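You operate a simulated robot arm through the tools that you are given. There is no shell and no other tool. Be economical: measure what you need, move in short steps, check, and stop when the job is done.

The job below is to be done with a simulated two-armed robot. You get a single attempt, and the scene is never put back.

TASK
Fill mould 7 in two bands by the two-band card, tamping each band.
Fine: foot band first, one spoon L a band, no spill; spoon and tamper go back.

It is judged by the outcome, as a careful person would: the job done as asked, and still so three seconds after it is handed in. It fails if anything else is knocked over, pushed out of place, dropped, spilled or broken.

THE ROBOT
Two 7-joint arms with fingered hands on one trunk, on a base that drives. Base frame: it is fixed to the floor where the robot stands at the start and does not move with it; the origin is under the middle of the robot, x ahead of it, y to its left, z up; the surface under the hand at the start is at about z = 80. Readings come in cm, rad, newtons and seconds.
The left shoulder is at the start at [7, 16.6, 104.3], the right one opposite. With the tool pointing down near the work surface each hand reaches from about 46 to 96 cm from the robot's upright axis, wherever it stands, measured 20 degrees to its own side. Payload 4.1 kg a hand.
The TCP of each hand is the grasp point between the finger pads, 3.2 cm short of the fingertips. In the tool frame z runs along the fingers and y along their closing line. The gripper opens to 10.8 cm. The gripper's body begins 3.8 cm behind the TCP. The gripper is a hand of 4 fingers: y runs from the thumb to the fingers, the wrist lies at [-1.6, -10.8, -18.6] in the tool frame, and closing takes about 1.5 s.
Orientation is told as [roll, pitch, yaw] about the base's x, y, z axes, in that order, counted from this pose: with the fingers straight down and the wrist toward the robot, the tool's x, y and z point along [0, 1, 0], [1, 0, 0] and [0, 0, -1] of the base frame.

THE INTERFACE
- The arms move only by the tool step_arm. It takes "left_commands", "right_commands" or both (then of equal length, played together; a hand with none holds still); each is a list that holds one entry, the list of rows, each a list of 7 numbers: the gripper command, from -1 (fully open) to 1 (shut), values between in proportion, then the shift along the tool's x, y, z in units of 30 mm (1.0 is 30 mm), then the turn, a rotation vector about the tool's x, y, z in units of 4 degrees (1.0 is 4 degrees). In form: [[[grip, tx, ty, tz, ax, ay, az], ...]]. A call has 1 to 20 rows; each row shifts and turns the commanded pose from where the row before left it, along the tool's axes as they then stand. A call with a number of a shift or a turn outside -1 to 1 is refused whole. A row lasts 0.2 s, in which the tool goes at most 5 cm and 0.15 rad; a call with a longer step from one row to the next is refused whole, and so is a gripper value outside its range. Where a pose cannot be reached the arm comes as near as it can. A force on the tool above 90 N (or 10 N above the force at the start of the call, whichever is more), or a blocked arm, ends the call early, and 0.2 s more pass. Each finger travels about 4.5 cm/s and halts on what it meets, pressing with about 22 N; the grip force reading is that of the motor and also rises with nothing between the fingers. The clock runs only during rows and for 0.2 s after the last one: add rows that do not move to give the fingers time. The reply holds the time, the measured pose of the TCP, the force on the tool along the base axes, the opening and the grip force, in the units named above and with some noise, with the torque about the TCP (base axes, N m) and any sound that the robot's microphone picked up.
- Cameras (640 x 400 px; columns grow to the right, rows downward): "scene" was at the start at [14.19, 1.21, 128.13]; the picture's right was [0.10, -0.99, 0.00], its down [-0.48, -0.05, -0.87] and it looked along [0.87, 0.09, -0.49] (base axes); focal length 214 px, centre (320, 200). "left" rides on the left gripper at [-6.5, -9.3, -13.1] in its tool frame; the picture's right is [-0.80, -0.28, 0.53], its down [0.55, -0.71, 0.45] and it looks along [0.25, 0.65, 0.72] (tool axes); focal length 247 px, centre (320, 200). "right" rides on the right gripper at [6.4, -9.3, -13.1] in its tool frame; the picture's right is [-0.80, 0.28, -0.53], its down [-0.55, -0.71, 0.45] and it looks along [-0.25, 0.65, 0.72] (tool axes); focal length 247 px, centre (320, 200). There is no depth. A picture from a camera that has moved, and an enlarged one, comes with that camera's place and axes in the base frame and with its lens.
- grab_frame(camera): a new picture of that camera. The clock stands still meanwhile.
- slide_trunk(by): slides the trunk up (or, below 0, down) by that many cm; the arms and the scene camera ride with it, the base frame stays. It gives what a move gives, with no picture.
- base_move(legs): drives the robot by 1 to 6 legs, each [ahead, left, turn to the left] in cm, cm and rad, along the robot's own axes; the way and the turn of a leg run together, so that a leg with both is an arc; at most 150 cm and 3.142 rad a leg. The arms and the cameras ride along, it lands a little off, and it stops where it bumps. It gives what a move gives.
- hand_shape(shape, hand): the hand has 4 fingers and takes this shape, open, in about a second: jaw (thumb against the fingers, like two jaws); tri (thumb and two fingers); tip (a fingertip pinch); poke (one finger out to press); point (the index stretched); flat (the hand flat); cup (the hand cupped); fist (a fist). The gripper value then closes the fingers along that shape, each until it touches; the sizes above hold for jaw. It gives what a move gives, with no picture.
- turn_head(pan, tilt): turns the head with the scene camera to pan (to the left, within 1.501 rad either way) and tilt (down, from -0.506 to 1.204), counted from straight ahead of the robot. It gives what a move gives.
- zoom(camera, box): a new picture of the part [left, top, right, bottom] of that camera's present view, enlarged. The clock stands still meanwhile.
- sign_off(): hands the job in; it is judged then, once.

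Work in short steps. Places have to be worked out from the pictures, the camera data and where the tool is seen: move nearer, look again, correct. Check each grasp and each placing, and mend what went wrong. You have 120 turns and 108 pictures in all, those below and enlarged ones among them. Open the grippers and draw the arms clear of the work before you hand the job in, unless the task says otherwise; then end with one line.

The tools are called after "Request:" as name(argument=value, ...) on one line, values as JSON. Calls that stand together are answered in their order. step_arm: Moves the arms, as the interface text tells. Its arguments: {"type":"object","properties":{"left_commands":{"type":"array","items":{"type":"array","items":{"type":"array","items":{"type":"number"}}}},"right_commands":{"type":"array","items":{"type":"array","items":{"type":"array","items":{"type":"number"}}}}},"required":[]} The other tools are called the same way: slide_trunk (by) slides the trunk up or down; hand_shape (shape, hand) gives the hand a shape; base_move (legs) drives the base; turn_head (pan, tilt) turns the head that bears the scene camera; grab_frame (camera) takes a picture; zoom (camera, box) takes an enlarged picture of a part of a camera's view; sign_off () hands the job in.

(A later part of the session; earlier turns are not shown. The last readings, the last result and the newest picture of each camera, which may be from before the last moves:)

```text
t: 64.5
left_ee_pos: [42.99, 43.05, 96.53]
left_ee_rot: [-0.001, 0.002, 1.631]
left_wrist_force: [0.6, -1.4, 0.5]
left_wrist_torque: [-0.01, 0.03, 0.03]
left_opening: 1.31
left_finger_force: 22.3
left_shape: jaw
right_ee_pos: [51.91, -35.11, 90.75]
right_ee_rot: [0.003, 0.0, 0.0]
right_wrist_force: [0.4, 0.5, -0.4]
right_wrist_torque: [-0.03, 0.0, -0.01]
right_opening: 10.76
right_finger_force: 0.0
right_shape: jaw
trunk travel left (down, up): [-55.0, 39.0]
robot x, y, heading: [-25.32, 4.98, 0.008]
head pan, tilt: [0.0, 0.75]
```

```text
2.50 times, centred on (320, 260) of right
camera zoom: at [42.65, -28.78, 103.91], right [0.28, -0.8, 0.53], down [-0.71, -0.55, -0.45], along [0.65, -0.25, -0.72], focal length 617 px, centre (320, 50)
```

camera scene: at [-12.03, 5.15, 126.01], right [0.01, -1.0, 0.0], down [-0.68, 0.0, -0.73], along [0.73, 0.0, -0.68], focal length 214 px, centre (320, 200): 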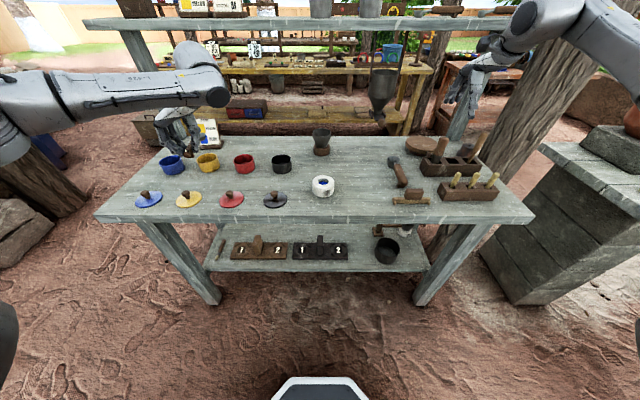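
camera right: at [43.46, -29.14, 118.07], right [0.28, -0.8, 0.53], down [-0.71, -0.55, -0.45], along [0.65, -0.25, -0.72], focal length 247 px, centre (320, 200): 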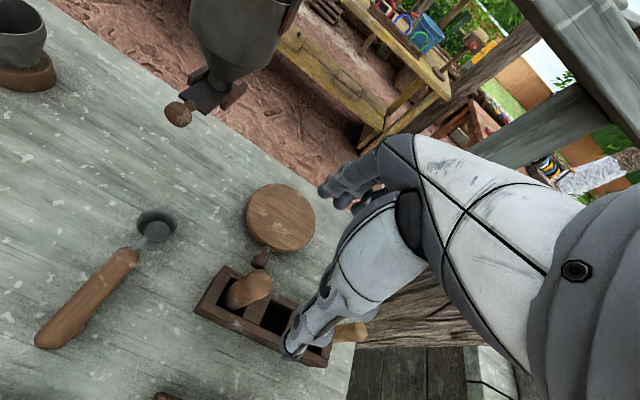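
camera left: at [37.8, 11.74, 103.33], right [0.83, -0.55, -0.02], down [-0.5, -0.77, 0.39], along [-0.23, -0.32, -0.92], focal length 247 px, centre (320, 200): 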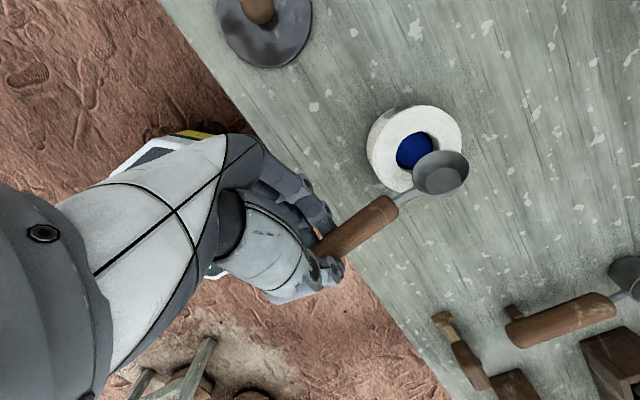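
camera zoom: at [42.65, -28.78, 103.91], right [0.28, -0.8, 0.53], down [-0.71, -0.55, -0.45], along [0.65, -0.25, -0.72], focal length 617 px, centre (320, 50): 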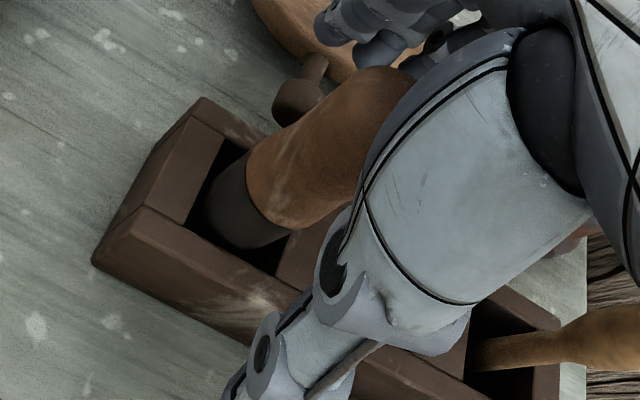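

The handle lies about 0.4 cm to the left of the hand's midline. I shift and close on it.

Request:
step_arm(right_commands=[[[-1, 0.14, 0, 0, 0, 0, 0], [-0.5, 0, 0, 0, 0, 0, 0], [0, 0, 0, 0, 0, 0, 0], [0.4, 0, 0, 0, 0, 0, 0], [0.7, 0, 0, 0, 0, 0, 0], [1, 0, 0, 0, 0, 0, 0], [1, 0, 0, 0, 0, 0, 0], [1, 0, 0, 0, 0, 0, 0], [1, 0, 0, 0, 0, 0, 0], [1, 0, 0, 0, 0, 0, 0], [1, 0, 0, 0, 0, 0, 0]]])

Request:
zoom(camera="scene", box=[400, 90, 520, 190])

Request:
zoom(camera="right", box=[200, 180, 440, 340])

```text
t: 66.9
left_ee_pos: [42.99, 42.97, 96.41]
left_ee_rot: [0.001, 0.001, 1.633]
left_wrist_force: [0.2, -0.4, -0.6]
left_wrist_torque: [-0.03, 0.0, 0.0]
left_opening: 1.29
left_finger_force: 21.7
left_shape: jaw
right_ee_pos: [52.13, -34.55, 90.85]
right_ee_rot: [0.003, 0.0, -0.001]
right_wrist_force: [-0.5, 0.4, 0.1]
right_wrist_torque: [0.02, -0.02, 0.0]
right_opening: 2.07
right_finger_force: 21.9
right_shape: jaw
trunk travel left (down, up): [-55.0, 39.0]
robot x, y, heading: [-25.3, 5.06, 0.003]
head pan, tilt: [0.0, 0.75]
```

```text
4.00 times, centred on (460, 140) of scene
camera zoom: at [-11.99, 5.22, 126.01], right [0.01, -1.0, 0.0], down [-0.68, 0.0, -0.73], along [0.73, 0.0, -0.68], focal length 858 px, centre (-240, 440)
```

zoom: 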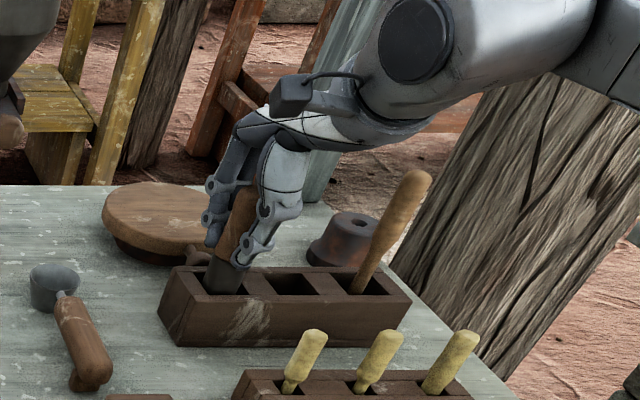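

```text
2.50 times, centred on (320, 260) of right
camera zoom: at [42.71, -28.3, 103.99], right [0.28, -0.8, 0.53], down [-0.71, -0.55, -0.45], along [0.65, -0.25, -0.72], focal length 617 px, centre (320, 50)
```

zoom: 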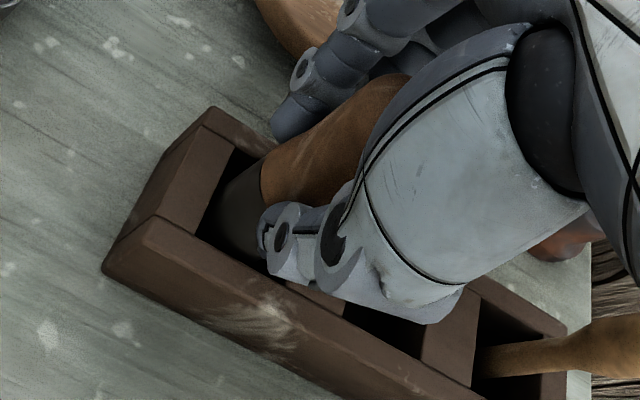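

Gripped at 2.07 cm; the return pose is (52.1, −34.6, 90.85). I lift straight up.

Request:
step_arm(right_commands=[[[1, 0, 0, -0.2, 0, 0, 0], [1, 0, 0, -0.4, 0, 0, 0], [1, 0, 0, -0.5, 0, 0, 0], [1, 0, 0, -0.5, 0, 0, 0], [1, 0, 0, -0.6, 0, 0, 0], [1, 0, 0, -0.6, 0, 0, 0], [1, 0, 0, -0.6, 0, 0, 0], [1, 0, 0, -0.5, 0, 0, 0], [1, 0, 0, 0, 0, 0, 0]]])

Request:
zoom(camera="scene", box=[400, 70, 520, 170])

Request:
grab_frame(camera="right")

```text
t: 68.9
left_ee_pos: [43.13, 42.97, 96.44]
left_ee_rot: [0.0, 0.002, 1.632]
left_wrist_force: [0.1, -0.1, 0.5]
left_wrist_torque: [-0.02, 0.03, 0.0]
left_opening: 1.35
left_finger_force: 21.8
left_shape: jaw
right_ee_pos: [52.08, -34.77, 102.58]
right_ee_rot: [0.003, 0.001, 0.002]
right_wrist_force: [0.0, -0.2, -0.7]
right_wrist_torque: [-0.03, 0.0, -0.05]
right_opening: 2.05
right_finger_force: 22.1
right_shape: jaw
trunk travel left (down, up): [-55.0, 39.0]
robot x, y, heading: [-25.35, 4.97, 0.001]
head pan, tilt: [0.0, 0.75]
```

```text
4.00 times, centred on (460, 120) of scene
camera zoom: at [-11.96, 5.19, 126.0], right [0.01, -1.0, 0.0], down [-0.68, 0.0, -0.73], along [0.73, 0.0, -0.68], focal length 858 px, centre (-240, 520)
```

zoom: 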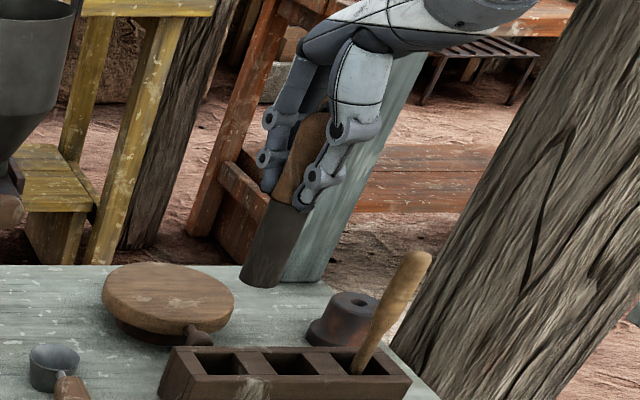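

```text
37 pictures are left
camera right: at [42.84, -28.51, 115.67], right [0.28, -0.8, 0.53], down [-0.71, -0.55, -0.45], along [0.65, -0.25, -0.72], focal length 247 px, centre (320, 200)
```

right: 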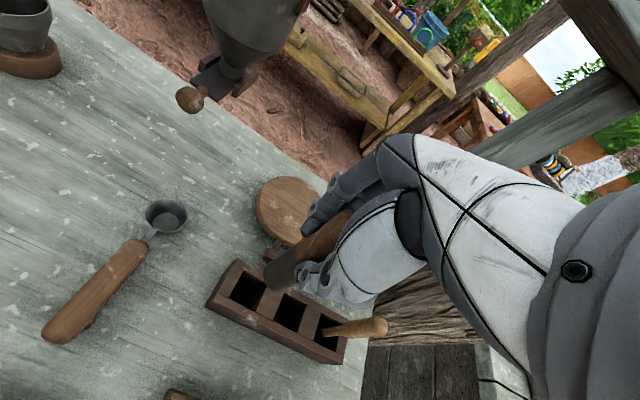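

The tamper is straight on the tool axis, with its foot 9.0 cm below the TCP. I carry it over the mould.

Request:
step_arm(right_commands=[[[1, 0.5, -0.1, 0, 0, 0, 0], [1, 0.8, -0.22, 0, 0, 0, 0], [1, 0.8, -0.22, 0, 0, 0, 0], [1, 0.8, -0.22, 0, 0, 0, 0], [1, 0.8, -0.22, 0, 0, 0, 0], [1, 0.8, -0.22, 0, 0, 0, 0], [1, 0.8, -0.22, 0, 0, 0, 0], [1, 0.8, -0.22, 0, 0, 0, 0], [1, 0.8, -0.22, 0, 0, 0, 0], [1, 0.8, -0.22, 0, 0, 0, 0], [1, 0.8, -0.22, 0, 0, 0, 0], [1, 0.8, -0.22, 0, 0, 0, 0], [1, 0.8, -0.22, 0, 0, 0, 0], [1, 0.8, -0.22, 0, 0, 0, 0], [1, 0.8, -0.22, 0, 0, 0, 0], [1, 0.8, -0.22, 0, 0, 0, 0], [1, 0.5, -0.13, 0, 0, 0, 0], [1, 0, 0, 0, 0, 0, 0]]])

Request:
grab_frame(camera="right")

```text
t: 72.7
left_ee_pos: [43.15, 42.82, 96.57]
left_ee_rot: [-0.001, 0.002, 1.633]
left_wrist_force: [0.8, -0.1, -0.4]
left_wrist_torque: [0.02, 0.03, 0.02]
left_opening: 1.32
left_finger_force: 22.0
left_shape: jaw
right_ee_pos: [41.24, 4.42, 102.56]
right_ee_rot: [0.004, -0.002, 0.0]
right_wrist_force: [-0.4, 0.1, -2.0]
right_wrist_torque: [0.03, 0.01, 0.03]
right_opening: 2.06
right_finger_force: 21.8
right_shape: jaw
trunk travel left (down, up): [-55.0, 39.0]
robot x, y, heading: [-25.63, 5.11, 0.004]
head pan, tilt: [0.0, 0.75]
```

```text
36 pictures are left
camera right: at [32.01, 10.67, 115.73], right [0.28, -0.8, 0.53], down [-0.71, -0.55, -0.45], along [0.65, -0.25, -0.72], focal length 247 px, centre (320, 200)
```

right: 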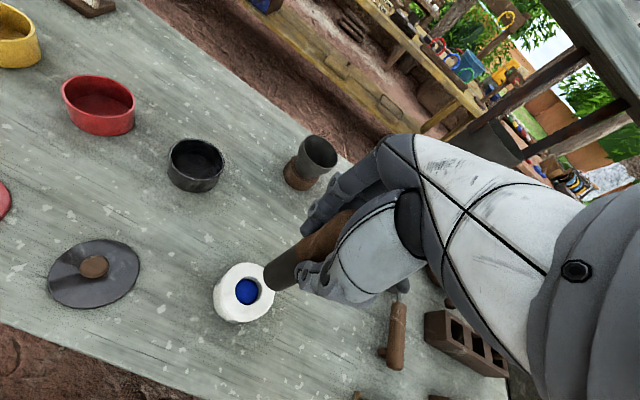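

The hole is right on the tool axis, within about a pixel. I descend until the foot is roughly 1 cm above the mould and check again.

Request:
step_arm(right_commands=[[[1, 0, 0, 0.5, 0, 0, 0], [1, 0, 0, 0.5, 0, 0, 0], [1, 0, 0, 0.5, 0, 0, 0], [1, 0, 0, 0.5, 0, 0, 0], [1, 0, 0, 0.4, 0, 0, 0], [1, 0, 0, 0.3, 0, 0, 0], [1, 0, 0, 0, 0, 0, 0], [1, 0, 0, 0, 0, 0, 0]]])

Request:
zoom(camera="right", box=[210, 230, 330, 330])

Request:
zoom(camera="scene", box=[290, 150, 360, 205])

```text
t: 74.5
left_ee_pos: [43.09, 42.99, 96.46]
left_ee_rot: [0.0, 0.001, 1.63]
left_wrist_force: [0.5, 0.5, 0.0]
left_wrist_torque: [0.02, 0.02, -0.02]
left_opening: 1.35
left_finger_force: 22.0
left_shape: jaw
right_ee_pos: [41.25, 4.44, 94.53]
right_ee_rot: [0.004, 0.002, 0.0]
right_wrist_force: [0.7, 0.0, -1.9]
right_wrist_torque: [-0.01, 0.02, -0.01]
right_opening: 2.09
right_finger_force: 22.5
right_shape: jaw
trunk travel left (down, up): [-55.0, 39.0]
robot x, y, heading: [-25.5, 5.04, 0.005]
head pan, tilt: [0.0, 0.75]
```

```text
4.00 times, centred on (270, 280) of right
camera zoom: at [32.04, 10.7, 107.73], right [0.28, -0.8, 0.53], down [-0.71, -0.55, -0.45], along [0.65, -0.25, -0.72], focal length 988 px, centre (520, -120)
```

zoom: 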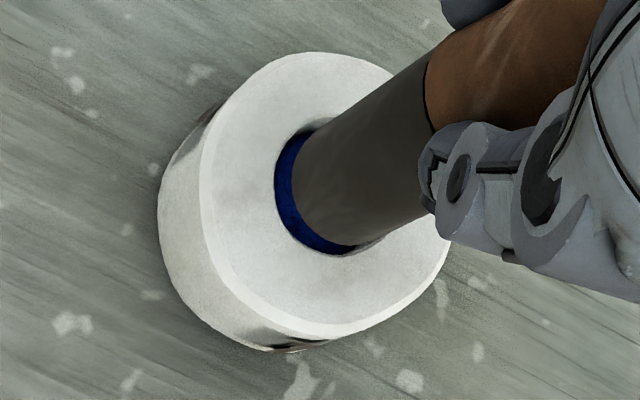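

```text
7.27 times, centred on (325, 178) of scene
camera zoom: at [-11.97, 5.23, 126.0], right [0.01, -1.0, 0.0], down [-0.68, 0.0, -0.73], along [0.73, 0.0, -0.68], focal length 1560 px, centre (284, 364)
```

zoom: 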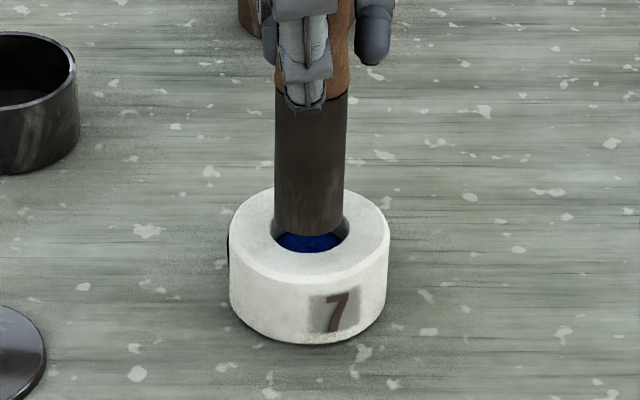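

The foot is close to centred over the hole; I estimate a correction of +0.24 in x and −0.1 in y. I apply it, lower by 0.8 cm and recheck.

Request:
step_arm(right_commands=[[[1, -0.033, 0.08, 0, 0, 0, 0], [1, 0, 0, 0.13, 0, 0, 0], [1, 0, 0, 0.13, 0, 0, 0], [1, 0, 0, 0, 0, 0, 0], [1, 0, 0, 0, 0, 0, 0]]])

Request:
zoom(camera="right", box=[240, 240, 310, 300])

Request:
zoom(camera="scene", box=[300, 160, 350, 200])

```text
t: 75.7
left_ee_pos: [43.03, 42.86, 96.4]
left_ee_rot: [0.001, 0.001, 1.632]
left_wrist_force: [0.1, 0.2, -0.4]
left_wrist_torque: [-0.01, 0.02, 0.04]
left_opening: 1.3
left_finger_force: 21.7
left_shape: jaw
right_ee_pos: [41.66, 4.32, 93.68]
right_ee_rot: [0.003, 0.001, 0.0]
right_wrist_force: [-0.5, -0.1, -1.4]
right_wrist_torque: [0.03, 0.01, -0.02]
right_opening: 2.06
right_finger_force: 22.3
right_shape: jaw
trunk travel left (down, up): [-55.0, 39.0]
robot x, y, heading: [-25.05, 5.12, 0.005]
head pan, tilt: [0.0, 0.75]
```

```text
6.67 times, centred on (275, 270) of right
camera zoom: at [32.29, 10.62, 106.93], right [0.28, -0.8, 0.53], down [-0.71, -0.55, -0.45], along [0.65, -0.25, -0.72], focal length 1646 px, centre (620, -267)
```

zoom: 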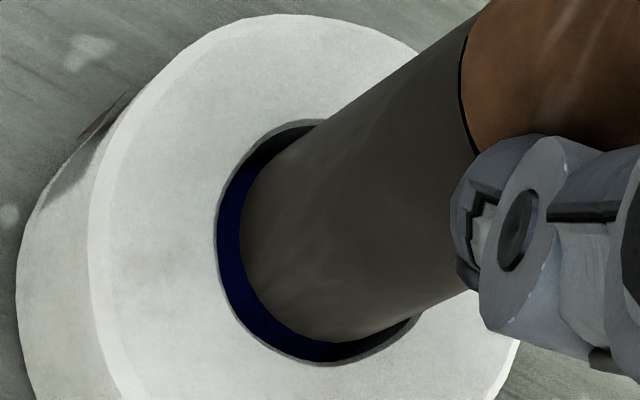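

```text
10.00 times, centred on (325, 180) of scene
camera zoom: at [-11.97, 5.23, 126.0], right [0.01, -1.0, 0.0], down [-0.68, 0.0, -0.73], along [0.73, 0.0, -0.68], focal length 2145 px, centre (270, 400)
```

zoom: 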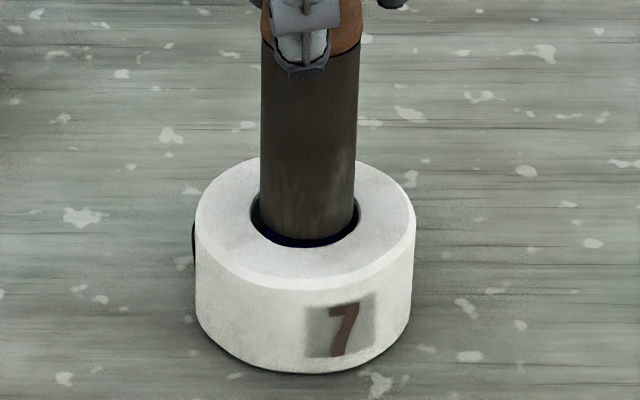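

Well centred, with clearance all round. I lower into the well by 1.2 cm and watch the force.

Request:
step_arm(right_commands=[[[1, 0.01, 0, 0.1, 0, 0, 0], [1, 0, 0, 0.1, 0, 0, 0], [1, 0, 0, 0.1, 0, 0, 0], [1, 0, 0, 0.1, 0, 0, 0], [1, 0, 0, 0, 0, 0, 0]]])

```text
t: 76.9
left_ee_pos: [43.07, 42.96, 96.49]
left_ee_rot: [0.002, 0.002, 1.633]
left_wrist_force: [0.0, -1.2, -0.3]
left_wrist_torque: [-0.02, -0.01, -0.03]
left_opening: 1.31
left_finger_force: 22.6
left_shape: jaw
right_ee_pos: [41.51, 4.28, 92.63]
right_ee_rot: [0.003, -0.001, 0.001]
right_wrist_force: [0.2, 0.2, -0.8]
right_wrist_torque: [0.03, -0.03, -0.03]
right_opening: 2.06
right_finger_force: 22.2
right_shape: jaw
trunk travel left (down, up): [-55.0, 39.0]
robot x, y, heading: [-25.28, 4.85, 0.006]
head pan, tilt: [0.0, 0.75]
```

No contact yet. I keep going in 2 mm steps.

Request:
step_arm(right_commands=[[[1, 0, 0, 0.067, 0, 0, 0], [1, 0, 0, 0.067, 0, 0, 0], [1, 0, 0, 0.067, 0, 0, 0], [1, 0, 0, 0, 0, 0, 0]]])

```text
t: 77.9
left_ee_pos: [42.98, 42.97, 96.53]
left_ee_rot: [-0.001, 0.002, 1.633]
left_wrist_force: [-0.2, 0.2, -0.7]
left_wrist_torque: [0.0, 0.02, 0.0]
left_opening: 1.33
left_finger_force: 21.8
left_shape: jaw
right_ee_pos: [41.67, 4.39, 91.94]
right_ee_rot: [0.004, -0.002, 0.0]
right_wrist_force: [0.9, 0.0, 5.0]
right_wrist_torque: [-0.02, -0.01, 0.02]
right_opening: 2.1
right_finger_force: 22.2
right_shape: jaw
trunk travel left (down, up): [-55.0, 39.0]
robot x, y, heading: [-25.19, 5.05, 0.002]
head pan, tilt: [0.0, 0.75]
```

Contact with the powder at about 5 N. I press a little further.

Request:
step_arm(right_commands=[[[1, 0, 0, 0.05, 0, 0, 0], [1, 0, 0, 0.05, 0, 0, 0], [1, 0, 0, 0, 0, 0, 0], [1, 0, 0, 0, 0, 0, 0]]])

```text
t: 78.9
left_ee_pos: [42.93, 42.87, 96.48]
left_ee_rot: [-0.002, 0.002, 1.632]
left_wrist_force: [-0.8, 0.5, 0.1]
left_wrist_torque: [0.02, -0.03, 0.0]
left_opening: 1.34
left_finger_force: 22.5
left_shape: jaw
right_ee_pos: [41.42, 4.3, 91.84]
right_ee_rot: [0.006, 0.0, 0.001]
right_wrist_force: [0.1, -0.1, 8.7]
right_wrist_torque: [-0.05, -0.05, 0.0]
right_opening: 2.1
right_finger_force: 22.3
right_shape: jaw
trunk travel left (down, up): [-55.0, 39.0]
robot x, y, heading: [-25.68, 4.48, 0.002]
head pan, tilt: [0.0, 0.75]
```

Request:
step_arm(right_commands=[[[1, 0, 0, 0.07, 0, 0, 0], [1, 0, 0, 0.07, 0, 0, 0], [1, 0, 0, 0.07, 0, 0, 0], [1, 0, 0, 0, 0, 0, 0], [1, 0, 0, 0, 0, 0, 0], [1, 0, 0, 0, 0, 0, 0]]])

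```text
t: 80.3
left_ee_pos: [42.83, 43.0, 96.6]
left_ee_rot: [-0.002, 0.003, 1.63]
left_wrist_force: [0.5, -0.5, 0.1]
left_wrist_torque: [0.04, 0.01, 0.06]
left_opening: 1.31
left_finger_force: 22.3
left_shape: jaw
right_ee_pos: [41.39, 4.42, 91.37]
right_ee_rot: [0.004, -0.003, 0.0]
right_wrist_force: [-0.5, 0.7, 19.3]
right_wrist_torque: [-0.03, -0.03, -0.03]
right_opening: 2.2
right_finger_force: 21.6
right_shape: jaw
trunk travel left (down, up): [-55.0, 39.0]
robot x, y, heading: [-25.25, 4.94, 0.005]
head pan, tilt: [0.0, 0.75]
```

19 N on the powder is a firm press. I withdraw straight up and look.

Request:
step_arm(right_commands=[[[1, 0, 0, -0.1, 0, 0, 0], [1, 0, 0, -0.2, 0, 0, 0], [1, 0, 0, -0.3, 0, 0, 0], [1, 0, 0, -0.3, 0, 0, 0], [1, 0, 0, -0.4, 0, 0, 0], [1, 0, 0, -0.4, 0, 0, 0], [1, 0, 0, -0.4, 0, 0, 0], [1, 0, 0, 0, 0, 0, 0]]])

Request:
zoom(camera="right", box=[200, 220, 360, 340])

Request:
zoom(camera="scene", box=[295, 145, 355, 200])

```text
t: 82.1
left_ee_pos: [43.1, 42.95, 96.49]
left_ee_rot: [-0.001, 0.001, 1.632]
left_wrist_force: [0.8, 1.3, -0.4]
left_wrist_torque: [0.03, 0.01, -0.02]
left_opening: 1.34
left_finger_force: 21.9
left_shape: jaw
right_ee_pos: [41.45, 4.29, 97.25]
right_ee_rot: [0.004, 0.001, -0.002]
right_wrist_force: [-0.1, 0.0, -1.2]
right_wrist_torque: [0.0, -0.03, 0.01]
right_opening: 2.17
right_finger_force: 22.2
right_shape: jaw
trunk travel left (down, up): [-55.0, 39.0]
robot x, y, heading: [-25.42, 5.13, 0.004]
head pan, tilt: [0.0, 0.75]
```

```text
3.33 times, centred on (280, 280) of right
camera zoom: at [32.24, 10.65, 110.37], right [0.28, -0.8, 0.53], down [-0.71, -0.55, -0.45], along [0.65, -0.25, -0.72], focal length 823 px, centre (453, -67)
```

zoom: 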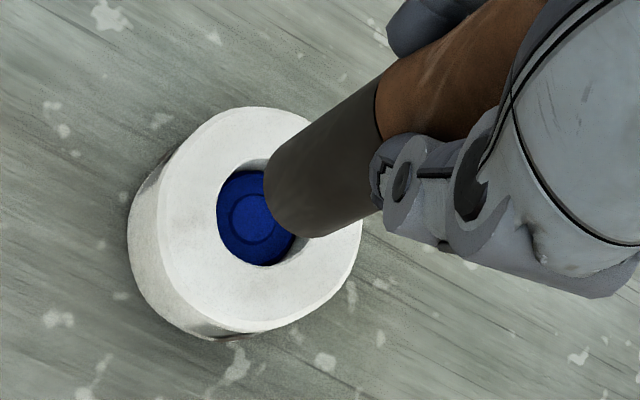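

```text
7.27 times, centred on (325, 172) of scene
camera zoom: at [-11.95, 5.23, 126.0], right [0.01, -1.0, 0.0], down [-0.68, 0.0, -0.73], along [0.73, 0.0, -0.68], focal length 1560 px, centre (284, 400)
```

zoom: 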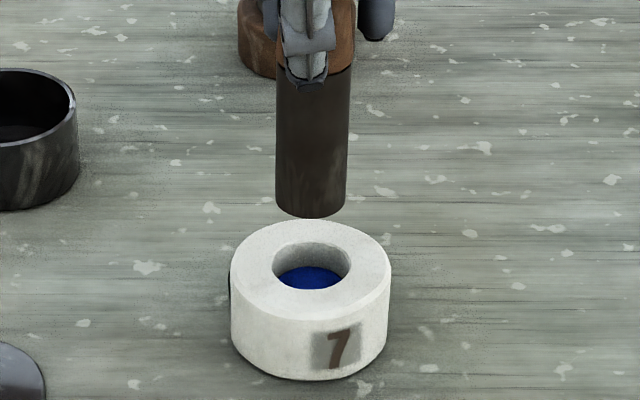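

The blue band is tamped flat with the imprint visible, and there is no spill. I move the tamper up and away to the right, and bring the spoon over the yellow pot, tilting it nose-down.

Request:
step_arm(left_commands=[[[1, -0.52, 0.33, 0, 0, 0, 0], [1, -0.52, 0.33, 0, 0, 0, 0], [1, -0.05, 0, -0.222, 0, 1, 0], [1, -0.05, 0, -0.222, 0, 1, 0], [1, -0.05, 0, -0.222, 0, 1, 0], [1, -0.05, 0, -0.222, 0, 1, 0], [1, -0.05, 0, -0.222, 0, 1, 0], [1, -0.05, 0, -0.222, 0, 1, 0], [1, -0.05, 0, -0.222, 0, 1, 0], [1, -0.05, 0, -0.222, 0, 1, 0], [1, -0.05, 0, -0.222, 0, 1, 0], [1, -0.05, 0, -0.222, 0, 1, 0], [1, -0.05, 0, -0.222, 0, 1, 0], [1, 0, 0, 0, 0, 0, 0]]], right_commands=[[[1, 0, 0, -0.8, 0, 0, 0], [1, 0, 0, -0.8, 0, 0, 0], [1, -0.6, 0, -0.3, 0, 0, 0], [1, -0.8, 0, 0, 0, 0, 0], [1, -0.8, 0, 0, 0, 0, 0], [1, -0.8, 0, 0, 0, 0, 0], [1, -0.8, 0, 0, 0, 0, 0], [1, -0.8, 0, 0, 0, 0, 0], [1, -0.8, 0, 0, 0, 0, 0], [1, -0.8, 0, 0, 0, 0, 0], [1, -0.8, 0, 0, 0, 0, 0], [1, -0.8, 0, 0, 0, 0, 0], [1, -0.5, 0, 0, 0, 0, 0], [1, 0, 0, 0, 0, 0, 0]]])

Request:
grab_frame(camera="left")

```text
t: 85.1
left_ee_pos: [47.5, 42.48, 98.93]
left_ee_rot: [0.487, 0.001, 1.631]
left_wrist_force: [0.1, -0.9, -0.8]
left_wrist_torque: [0.03, 0.02, 0.0]
left_opening: 1.34
left_finger_force: 21.9
left_shape: jaw
left hand out of reach, approached as far as the arm can: row 9, 10, 11, 12, 13
right_ee_pos: [41.43, -20.57, 103.12]
right_ee_rot: [0.002, 0.0, 0.001]
right_wrist_force: [-0.4, -0.3, -0.3]
right_wrist_torque: [-0.03, 0.01, -0.01]
right_opening: 2.13
right_finger_force: 21.5
right_shape: jaw
trunk travel left (down, up): [-55.0, 39.0]
robot x, y, heading: [-25.68, 4.84, 0.002]
head pan, tilt: [0.0, 0.75]
```

```text
29 pictures are left
camera left: at [59.87, 33.88, 107.45], right [0.47, -0.26, -0.84], down [-0.65, -0.75, -0.14], along [-0.59, 0.61, -0.52], focal length 247 px, centre (320, 200)
```

left: 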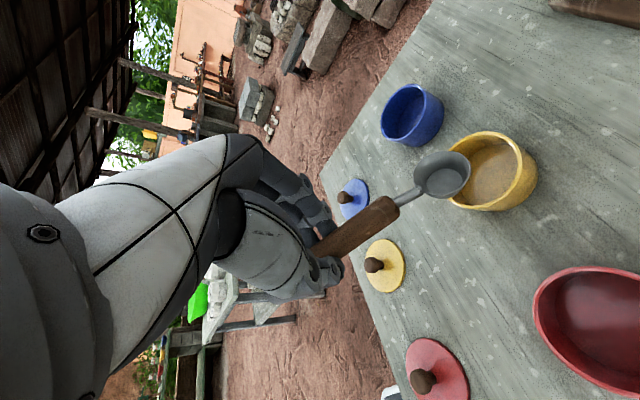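

The arm ran out of reach, with the tilt reaching only 28°. I draw the hand back, then drive the base forward and left for the scoop.

Request:
step_arm(left_commands=[[[1, 0.48, 0, 0.46, 0, 0, 0], [1, 0.48, 0, 0.46, 0, 0, 0], [1, 0.48, 0, 0.46, 0, 0, 0], [1, 0.48, 0, 0.46, 0, 0, 0], [1, 0, 0, 0, 0, 0, 0], [1, 0, 0, 0, 0, 0, 0]]])

Request:
base_move(legs=[[9, 0, 0], [0, 10, 0]])

Request:
grab_frame(camera="left")

```text
t: 86.5
left_ee_pos: [39.97, 41.98, 96.65]
left_ee_rot: [0.486, 0.003, 1.631]
left_wrist_force: [0.2, -0.6, -0.4]
left_wrist_torque: [-0.03, 0.02, 0.03]
left_opening: 1.33
left_finger_force: 21.9
left_shape: jaw
right_ee_pos: [41.62, -20.65, 103.1]
right_ee_rot: [0.003, 0.001, 0.0]
right_wrist_force: [-0.1, -0.2, -0.5]
right_wrist_torque: [-0.05, -0.01, -0.02]
right_opening: 2.12
right_finger_force: 22.3
right_shape: jaw
trunk travel left (down, up): [-55.0, 39.0]
robot x, y, heading: [-25.35, 4.72, 0.005]
head pan, tilt: [0.0, 0.75]
```

```text
t: 88.3
left_ee_pos: [48.91, 52.04, 96.61]
left_ee_rot: [0.487, 0.002, 1.63]
left_wrist_force: [0.3, 0.9, -0.2]
left_wrist_torque: [0.02, 0.02, 0.02]
left_opening: 1.31
left_finger_force: 22.1
left_shape: jaw
right_ee_pos: [50.35, -10.58, 103.1]
right_ee_rot: [0.002, -0.001, -0.001]
right_wrist_force: [-0.7, 0.5, -1.2]
right_wrist_torque: [0.02, -0.03, 0.0]
right_opening: 2.15
right_finger_force: 22.5
right_shape: jaw
trunk travel left (down, up): [-55.0, 39.0]
robot x, y, heading: [-16.58, 14.63, 0.006]
head pan, tilt: [0.0, 0.75]
```

```text
28 pictures are left
camera left: at [61.35, 43.52, 105.17], right [0.47, -0.26, -0.84], down [-0.65, -0.75, -0.14], along [-0.59, 0.61, -0.52], focal length 247 px, centre (320, 200)
```

left: 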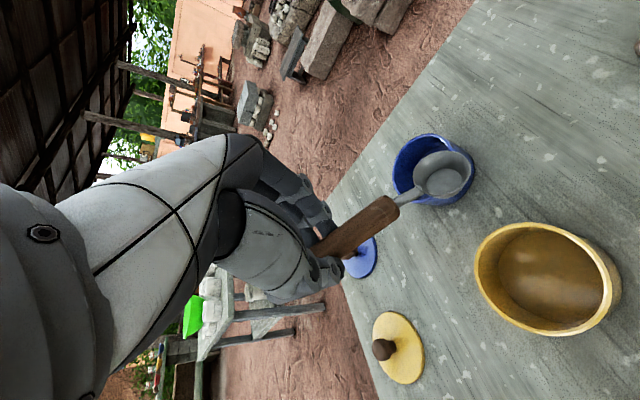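

From here the yellow rim centre is at about (55.7, 45.6). I finish the tilt to 44° while shifting over it.

Request:
step_arm(left_commands=[[[1, 0.038, -0.58, -0.158, 0, 1, 0], [1, 0.038, -0.58, -0.158, 0, 1, 0], [1, 0.038, -0.58, -0.158, 0, 1, 0], [1, 0.038, -0.58, -0.158, 0, 1, 0], [1, 0, 0, 0, 0, 0, 0], [1, 0, 0, 0, 0, 0, 0]]])

Request:
grab_frame(camera="left")

Request:
zoom(camera="scene", box=[160, 130, 270, 210])

```text
t: 89.7
left_ee_pos: [49.65, 45.23, 98.23]
left_ee_rot: [0.763, 0.002, 1.627]
left_wrist_force: [0.0, -0.4, 0.0]
left_wrist_torque: [0.01, 0.02, -0.02]
left_opening: 1.32
left_finger_force: 22.1
left_shape: jaw
left hand out of reach, approached as far as the arm can: row 4
right_ee_pos: [50.5, -10.64, 103.03]
right_ee_rot: [0.002, -0.001, -0.004]
right_wrist_force: [0.0, 0.0, -1.3]
right_wrist_torque: [0.01, 0.0, 0.0]
right_opening: 2.12
right_finger_force: 22.3
right_shape: jaw
trunk travel left (down, up): [-55.0, 39.0]
robot x, y, heading: [-16.28, 14.55, -0.0]
head pan, tilt: [0.0, 0.75]
```

```text
27 pictures are left
camera left: at [63.93, 36.65, 103.25], right [0.22, -0.27, -0.94], down [-0.67, -0.74, 0.06], along [-0.71, 0.61, -0.35], focal length 247 px, centre (320, 200)
```

left: 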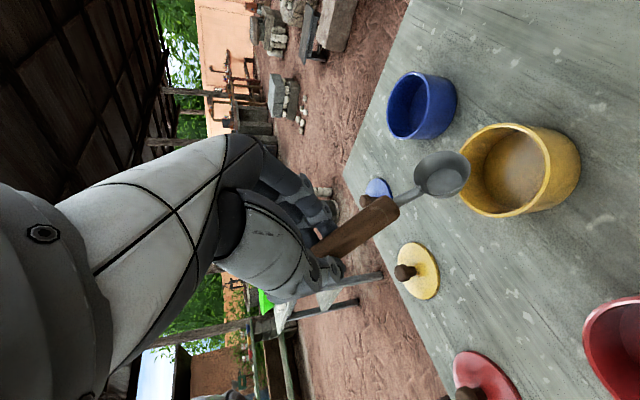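

```text
5.00 times, centred on (215, 170) of scene
camera zoom: at [-2.97, 15.21, 126.0], right [0.0, -1.0, 0.0], down [-0.68, 0.0, -0.73], along [0.73, 0.0, -0.68], focal length 1072 px, centre (845, 350)
```

zoom: 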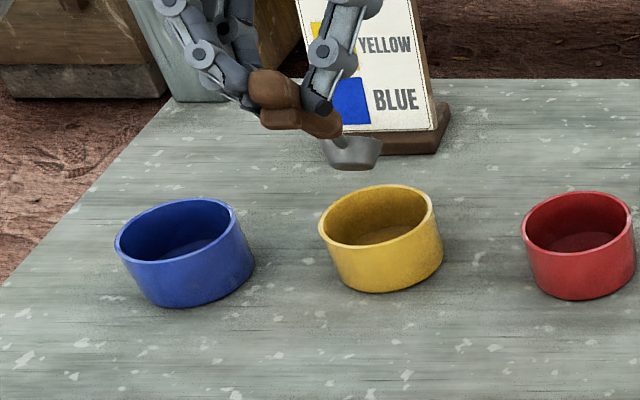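

Everything matches: the pot centre is (55.7, 45.5) and the bowl is just above it. I descend into the yellow, slowing at the end.

Request:
step_arm(left_commands=[[[1, -0.28, -0.02, 0.268, 0, 0, 0], [1, -0.28, -0.02, 0.268, 0, 0, 0], [1, -0.28, -0.01, 0.268, 0, 0, 0], [1, -0.28, 0, 0.268, 0, 0, 0], [1, -0.28, 0, 0.268, 0, 0, 0], [1, -0.105, 0, 0.1, 0, 0, 0], [1, -0.105, 0, 0.1, 0, 0, 0], [1, -0.105, 0, 0.1, 0, 0, 0], [1, -0.105, 0, 0.1, 0, 0, 0], [1, 0, 0, 0, 0, 0, 0]]])

Request:
grab_frame(camera="left")

```text
t: 91.9
left_ee_pos: [49.99, 44.92, 90.81]
left_ee_rot: [0.766, 0.0, 1.629]
left_wrist_force: [-1.2, 0.7, 2.2]
left_wrist_torque: [0.06, -0.07, -0.02]
left_opening: 1.33
left_finger_force: 21.9
left_shape: jaw
right_ee_pos: [50.35, -10.55, 102.95]
right_ee_rot: [0.004, -0.002, -0.002]
right_wrist_force: [-0.3, -0.1, -1.5]
right_wrist_torque: [0.04, -0.02, -0.01]
right_opening: 2.14
right_finger_force: 22.0
right_shape: jaw
trunk travel left (down, up): [-55.0, 39.0]
robot x, y, heading: [-16.73, 14.8, 0.002]
head pan, tilt: [0.0, 0.75]
```

```text
25 pictures are left
camera left: at [64.23, 36.54, 95.84], right [0.22, -0.27, -0.94], down [-0.66, -0.75, 0.06], along [-0.71, 0.61, -0.35], focal length 247 px, centre (320, 200)
```

left: 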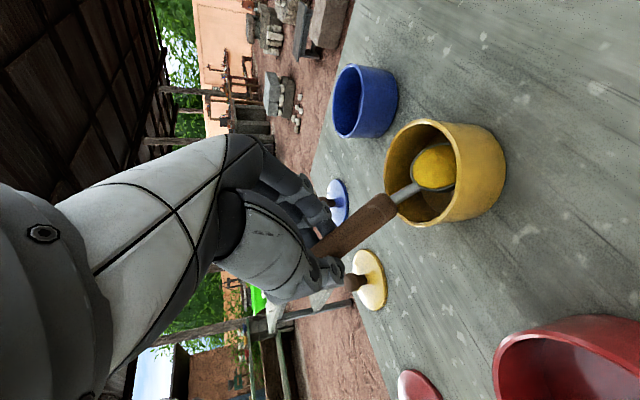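

The spoon is full of yellow. I use the same lift-and-level sequence as before.

Request:
step_arm(left_commands=[[[1, 0.15, 0, -0.155, 0, 0, 0], [1, 0.2, 0, -0.21, 0, 0, 0], [1, 0.208, 0, 0.045, 0, -1, 0], [1, 0.195, 0, 0.033, 0, -1, 0], [1, 0.181, 0, 0.023, 0, -1, 0], [1, 0.166, 0, 0.013, 0, -1, 0], [1, 0.151, 0, 0.004, 0, -1, 0], [1, 0.136, 0, -0.003, 0, -1, 0], [1, 0.12, 0, -0.01, 0, -1, 0], [1, 0.103, 0, -0.015, 0, -1, 0], [1, 0.086, 0, -0.02, 0, -1, 0], [1, 0.069, 0, -0.023, 0, -1, 0], [1, 0.051, 0, -0.024, 0, -1, 0], [1, 0, 0, -0.3, 0, 0, 0], [1, 0, 0, -0.3, 0, 0, 0], [1, 0, 0, 0, 0, 0, 0]]])

Request:
base_move(legs=[[-9, 0, 0], [0, -10, 0]])

Request:
grab_frame(camera="left")

```text
t: 95.3
left_ee_pos: [46.06, 44.69, 96.25]
left_ee_rot: [-0.002, 0.003, 1.63]
left_wrist_force: [-0.4, 1.2, -0.6]
left_wrist_torque: [-0.04, -0.01, -0.02]
left_opening: 1.36
left_finger_force: 21.9
left_shape: jaw
right_ee_pos: [50.54, -10.64, 103.1]
right_ee_rot: [0.004, -0.001, 0.0]
right_wrist_force: [1.0, 0.3, -1.1]
right_wrist_torque: [-0.03, 0.0, -0.03]
right_opening: 2.15
right_finger_force: 21.9
right_shape: jaw
trunk travel left (down, up): [-55.0, 39.0]
robot x, y, heading: [-16.66, 14.89, 0.005]
head pan, tilt: [0.0, 0.75]
```

```text
t: 97.2
left_ee_pos: [36.85, 34.74, 96.22]
left_ee_rot: [-0.001, 0.0, 1.629]
left_wrist_force: [-0.1, -0.1, -0.5]
left_wrist_torque: [0.02, 0.01, 0.05]
left_opening: 1.34
left_finger_force: 21.9
left_shape: jaw
right_ee_pos: [41.24, -20.58, 103.08]
right_ee_rot: [0.002, 0.0, 0.0]
right_wrist_force: [-1.0, -0.1, -0.7]
right_wrist_torque: [0.02, 0.0, -0.02]
right_opening: 2.14
right_finger_force: 22.4
right_shape: jaw
trunk travel left (down, up): [-55.0, 39.0]
robot x, y, heading: [-25.57, 5.27, 0.001]
head pan, tilt: [0.0, 0.75]
```

```text
24 pictures are left
camera left: at [43.88, 25.93, 109.31], right [0.81, -0.23, -0.53], down [-0.5, -0.74, -0.45], along [-0.29, 0.63, -0.72], focal length 247 px, centre (320, 200)
```

left: 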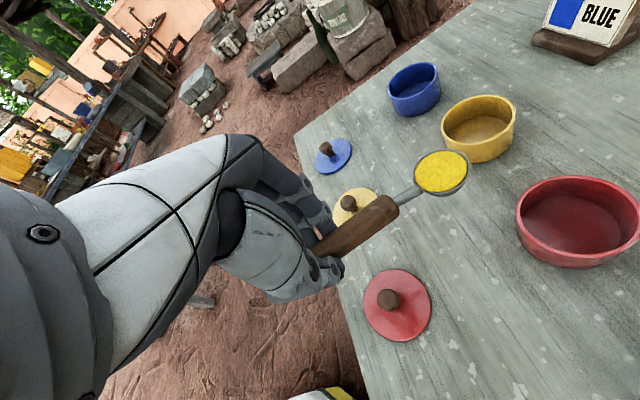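

Level and full, and the base is back at the pouring stand. I move the tamper further right and carry the spoon to the mould.

Request:
step_arm(left_commands=[[[1, 0.1, -0.4, 0, 0, 0, 0], [1, 0.135, -0.64, 0, 0, 0, 0], [1, 0.135, -0.64, 0, 0, 0, 0], [1, 0.135, -0.64, 0, 0, 0, 0], [1, 0.135, -0.64, 0, 0, 0, 0], [1, 0.135, -0.64, 0, 0, 0, 0], [1, 0.135, -0.64, 0, 0, 0, 0], [1, 0.135, -0.64, 0, 0, 0, 0], [1, 0.135, -0.64, 0, 0, 0, 0], [1, 0.135, -0.64, 0, 0, 0, 0], [1, 0.135, -0.64, 0, 0, 0, 0], [1, 0.135, -0.64, 0, 0, 0, 0], [1, 0.135, -0.64, 0, 0, 0, 0], [1, 0.135, -0.64, 0, 0, 0, 0], [1, 0.135, -0.64, 0, 0, 0, 0], [1, 0.135, -0.64, 0, 0, 0, 0], [1, 0.135, -0.64, 0, 0, 0, 0], [1, 0.04, -0.26, 0, 0, 0, 0], [1, 0, 0, 0, 0, 0, 0]]], right_commands=[[[1, -0.5, 0, -0.1, 0, 0, 0], [1, -0.6, 0, -0.1, 0, 0, 0], [1, -0.6, 0, -0.1, 0, 0, 0], [1, -0.6, 0, -0.1, 0, 0, 0], [1, -0.6, 0, -0.1, 0, 0, 0], [1, -0.6, 0, -0.1, 0, 0, 0], [1, -0.6, 0, -0.1, 0, 0, 0], [1, -0.6, 0, -0.1, 0, 0, 0], [1, -0.6, 0, -0.1, 0, 0, 0], [1, -0.6, 0, -0.1, 0, 0, 0], [1, 0, 0, 0, 0, 0, 0], [1, 0, 0, 0, 0, 0, 0], [1, 0, 0, 0, 0, 0, 0], [1, 0, 0, 0, 0, 0, 0], [1, 0, 0, 0, 0, 0, 0], [1, 0, 0, 0, 0, 0, 0], [1, 0, 0, 0, 0, 0, 0], [1, 0, 0, 0, 0, 0, 0], [1, 0, 0, 0, 0, 0, 0]]])

Request:
grab_frame(camera="left")

```text
t: 101.2
left_ee_pos: [31.86, 1.72, 96.13]
left_ee_rot: [-0.002, 0.001, 1.629]
left_wrist_force: [0.6, 0.3, 0.3]
left_wrist_torque: [-0.02, 0.04, -0.05]
left_opening: 1.3
left_finger_force: 21.5
left_shape: jaw
right_ee_pos: [41.21, -37.97, 105.87]
right_ee_rot: [0.003, 0.001, -0.001]
right_wrist_force: [-0.3, 0.0, -1.2]
right_wrist_torque: [-0.01, -0.03, 0.03]
right_opening: 2.16
right_finger_force: 21.9
right_shape: jaw
trunk travel left (down, up): [-55.0, 39.0]
robot x, y, heading: [-25.65, 5.1, 0.009]
head pan, tilt: [0.0, 0.75]
```

```text
23 pictures are left
camera left: at [38.83, -7.06, 109.16], right [0.81, -0.24, -0.53], down [-0.51, -0.74, -0.45], along [-0.29, 0.63, -0.72], focal length 247 px, centre (320, 200)
```

left: 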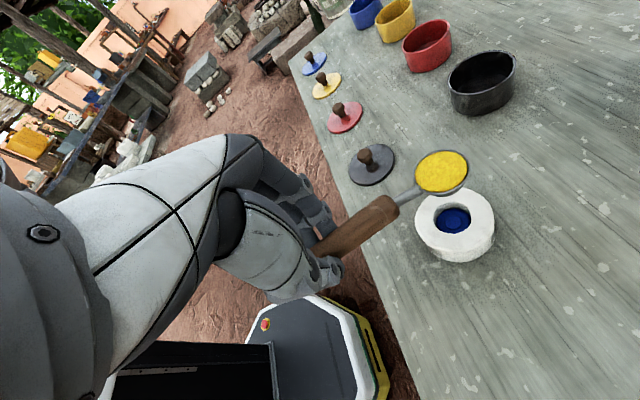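

The hole reads about 0.3 cm off from last time, so I apply that correction, lower to pouring height and roll 40°.

Request:
step_arm(left_commands=[[[1, 0.025, -0.05, 0.5, 0, 0, 0], [1, 0.025, -0.05, 0.5, 0, 0, 0], [1, 0, 0, 0.5, 0, 0, 0], [1, 0, 0, 0.5, 0, 0, 0], [1, 0, 0, 0.28, 0, 0, 0], [1, 0, 0, 0, 0, 0, 0], [1, 0, 0.047, -0.02, 1, 0, 0], [1, 0, 0.048, -0.02, 1, 0, 0], [1, 0, 0.05, -0.02, 1, 0, 0], [1, 0, 0.052, -0.021, 1, 0, 0], [1, 0, 0.054, -0.021, 1, 0, 0], [1, 0, 0.055, -0.022, 1, 0, 0], [1, 0, 0.057, -0.022, 1, 0, 0], [1, 0, 0.058, -0.023, 1, 0, 0], [1, 0, 0.06, -0.025, 1, 0, 0], [1, 0, 0.062, -0.025, 1, 0, 0]]])

Request:
grab_frame(camera="left")

```text
t: 104.6
left_ee_pos: [31.52, 3.19, 89.48]
left_ee_rot: [-0.005, 0.7, 1.627]
left_wrist_force: [0.0, 0.3, -0.5]
left_wrist_torque: [-0.01, 0.01, -0.01]
left_opening: 1.31
left_finger_force: 21.9
left_shape: jaw
right_ee_pos: [41.02, -37.97, 106.01]
right_ee_rot: [0.004, 0.001, -0.001]
right_wrist_force: [-0.2, 0.1, -0.1]
right_wrist_torque: [-0.01, -0.02, 0.01]
right_opening: 2.12
right_finger_force: 21.4
right_shape: jaw
trunk travel left (down, up): [-55.0, 39.0]
robot x, y, heading: [-25.64, 5.1, 0.007]
head pan, tilt: [0.0, 0.75]
```

```text
22 pictures are left
camera left: at [37.96, 4.99, 105.43], right [0.83, -0.51, -0.22], down [-0.5, -0.86, 0.11], along [-0.25, 0.02, -0.97], focal length 247 px, centre (320, 200)
```

left: 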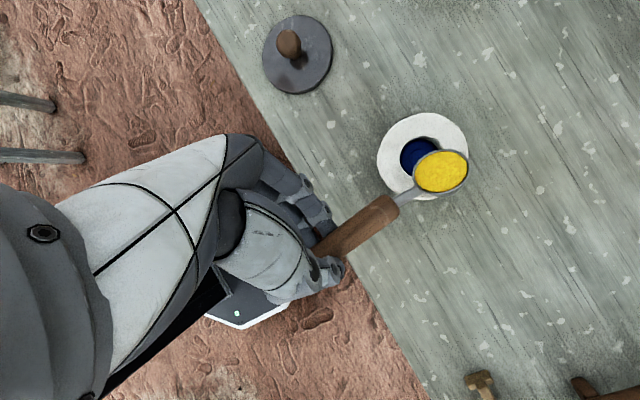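

The position is almost identical to last time. A 0.25 cm nudge left, then the roll to 60°.

Request:
step_arm(left_commands=[[[1, -0.03, 0.064, -0.054, 0, 0, 0], [1, 0, 0.064, -0.024, 1, 0, 0], [1, 0, 0.066, -0.026, 1, 0, 0], [1, 0, 0.067, -0.027, 1, 0, 0], [1, 0, 0.068, -0.028, 1, 0, 0], [1, 0, 0.069, -0.03, 1, 0, 0], [1, 0, 0, 0, 0, 0, 0]]])

Request:
zoom(camera="left", box=[355, 90, 485, 210])

```text
t: 106.2
left_ee_pos: [31.56, 4.27, 88.94]
left_ee_rot: [-0.004, 1.049, 1.627]
left_wrist_force: [0.4, 0.5, -0.8]
left_wrist_torque: [0.04, -0.01, 0.0]
left_opening: 1.32
left_finger_force: 21.9
left_shape: jaw
right_ee_pos: [41.24, -38.02, 105.9]
right_ee_rot: [0.003, 0.002, 0.001]
right_wrist_force: [0.2, 0.2, -0.7]
right_wrist_torque: [-0.03, 0.0, 0.0]
right_opening: 2.14
right_finger_force: 21.6
right_shape: jaw
trunk travel left (down, up): [-55.0, 39.0]
robot x, y, heading: [-25.66, 5.03, 0.002]
head pan, tilt: [0.0, 0.75]
```

```text
3.33 times, centred on (420, 150) of left
camera zoom: at [37.7, 11.48, 103.48], right [0.83, -0.55, -0.02], down [-0.5, -0.77, 0.39], along [-0.23, -0.31, -0.92], focal length 823 px, centre (-13, 367)
```

zoom: 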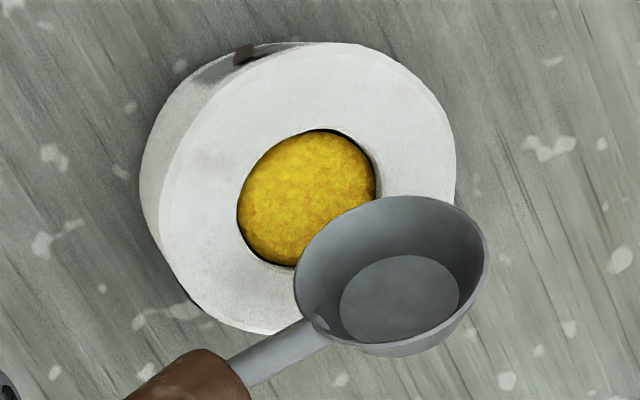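

A clean second pour. I lift, unroll and take the spoon off to the left.

Request:
step_arm(left_commands=[[[1, 0, -0.48, -0.28, 0, 0, 0], [1, 0, -0.48, -0.28, 0, 0, 0], [1, 0, -0.48, -0.28, 0, 0, 0], [1, 0, 0, 0, -1, 0, 0], [1, 0, 0, 0, -1, 0, 0], [1, 0, 0, 0, -1, 0, 0], [1, 0, 0, 0, -1, 0, 0], [1, 0, 0, 0, -1, 0, 0], [1, 0, 0, 0, -1, 0, 0], [1, 0, 0, 0, -1, 0, 0], [1, 0, 0, 0, -1, 0, 0], [1, 0, 0, 0, -1, 0, 0], [1, 0, 0, 0, -1, 0, 0], [1, 0, 0, 0, -1, 0, 0], [1, 0, 0, 0, -1, 0, 0], [1, 0, 0, 0, -1, 0, 0], [1, 0, 0, 0, -1, 0, 0], [1, 0, 0, 0, -1, 0, 0], [1, 0, 0.5, 0, 0, 0, 0], [1, 0, 0.5, 0, 0, 0, 0]]])

Request:
step_arm(left_commands=[[[1, 0, 0.6, -0.1, 0, 0, 0], [1, 0, 0.8, -0.1, 0, 0, 0], [1, 0, 0.8, -0.1, 0, 0, 0], [1, 0, 0.8, -0.1, 0, 0, 0], [1, 0, 0.8, 0, 0, 0, 0], [1, 0, 0.8, 0, 0, 0, 0], [1, 0, 0.8, 0, 0, 0, 0], [1, 0, 0.8, 0, 0, 0, 0], [1, 0, 0.8, 0, 0, 0, 0], [1, 0, 0.8, 0, 0, 0, 0], [1, 0, 0.8, 0, 0, 0, 0], [1, 0, 0.5, 0, 0, 0, 0], [1, 0, 0, 0, 0, 0, 0], [1, 0, 0, 0, 0, 0, 0], [1, 0, 0, 0, 0, 0, 0], [1, 0, 0, 0, 0, 0, 0], [1, 0, 0, 0, 0, 0, 0], [1, 0, 0, 0, 0, 0, 0], [1, 0, 0, 0, 0, 0, 0], [1, 0, 0, 0, 0, 0, 0]]], right_commands=[[[1, 0, 0, 0, 0, 0, 0], [1, 0, 0, 0, 0, 0, 0], [1, 0.5, 0, 0, 0, 0, 0], [1, 0.85, 0.006, 0, 0, 0, 0], [1, 0.85, 0.006, 0, 0, 0, 0], [1, 0.85, 0.006, 0, 0, 0, 0], [1, 0.85, 0.006, 0, 0, 0, 0], [1, 0.85, 0.006, 0, 0, 0, 0], [1, 0.85, 0.006, 0, 0, 0, 0], [1, 0.85, 0.006, 0, 0, 0, 0], [1, 0.85, 0.006, 0, 0, 0, 0], [1, 0.85, 0.006, 0, 0, 0, 0], [1, 0.85, 0.006, 0, 0, 0, 0], [1, 0.85, 0.006, 0, 0, 0, 0], [1, 0.85, 0.006, 0, 0, 0, 0], [1, 0.85, 0.006, 0, 0, 0, 0], [1, 0.85, 0.006, 0, 0, 0, 0], [1, 0.85, 0.006, 0, 0, 0, 0], [1, 0.8, 0.006, 0, 0, 0, 0], [1, 0, 0, 0, 0, 0, 0]]])

```text
t: 110.4
left_ee_pos: [31.49, 7.33, 94.1]
left_ee_rot: [-0.001, 0.002, 1.631]
left_wrist_force: [1.0, 0.1, -0.9]
left_wrist_torque: [0.02, 0.03, -0.02]
left_opening: 1.31
left_finger_force: 21.7
left_shape: jaw
right_ee_pos: [41.06, -38.01, 106.0]
right_ee_rot: [0.002, 0.0, 0.001]
right_wrist_force: [-0.4, 0.8, -1.0]
right_wrist_torque: [0.01, 0.02, -0.01]
right_opening: 2.13
right_finger_force: 22.6
right_shape: jaw
trunk travel left (down, up): [-55.0, 39.0]
robot x, y, heading: [-25.7, 5.1, 0.009]
head pan, tilt: [0.0, 0.75]
```

```text
t: 114.6
left_ee_pos: [29.84, 34.45, 95.12]
left_ee_rot: [-0.001, 0.0, 1.63]
left_wrist_force: [-0.6, -0.1, -0.9]
left_wrist_torque: [0.04, 0.01, 0.0]
left_opening: 1.32
left_finger_force: 22.0
left_shape: jaw
right_ee_pos: [41.62, 3.96, 106.05]
right_ee_rot: [0.004, 0.001, 0.001]
right_wrist_force: [0.1, 0.8, -1.6]
right_wrist_torque: [-0.02, -0.04, -0.02]
right_opening: 2.12
right_finger_force: 22.1
right_shape: jaw
trunk travel left (down, up): [-55.0, 39.0]
robot x, y, heading: [-25.74, 5.36, 0.003]
head pan, tilt: [0.0, 0.75]
```

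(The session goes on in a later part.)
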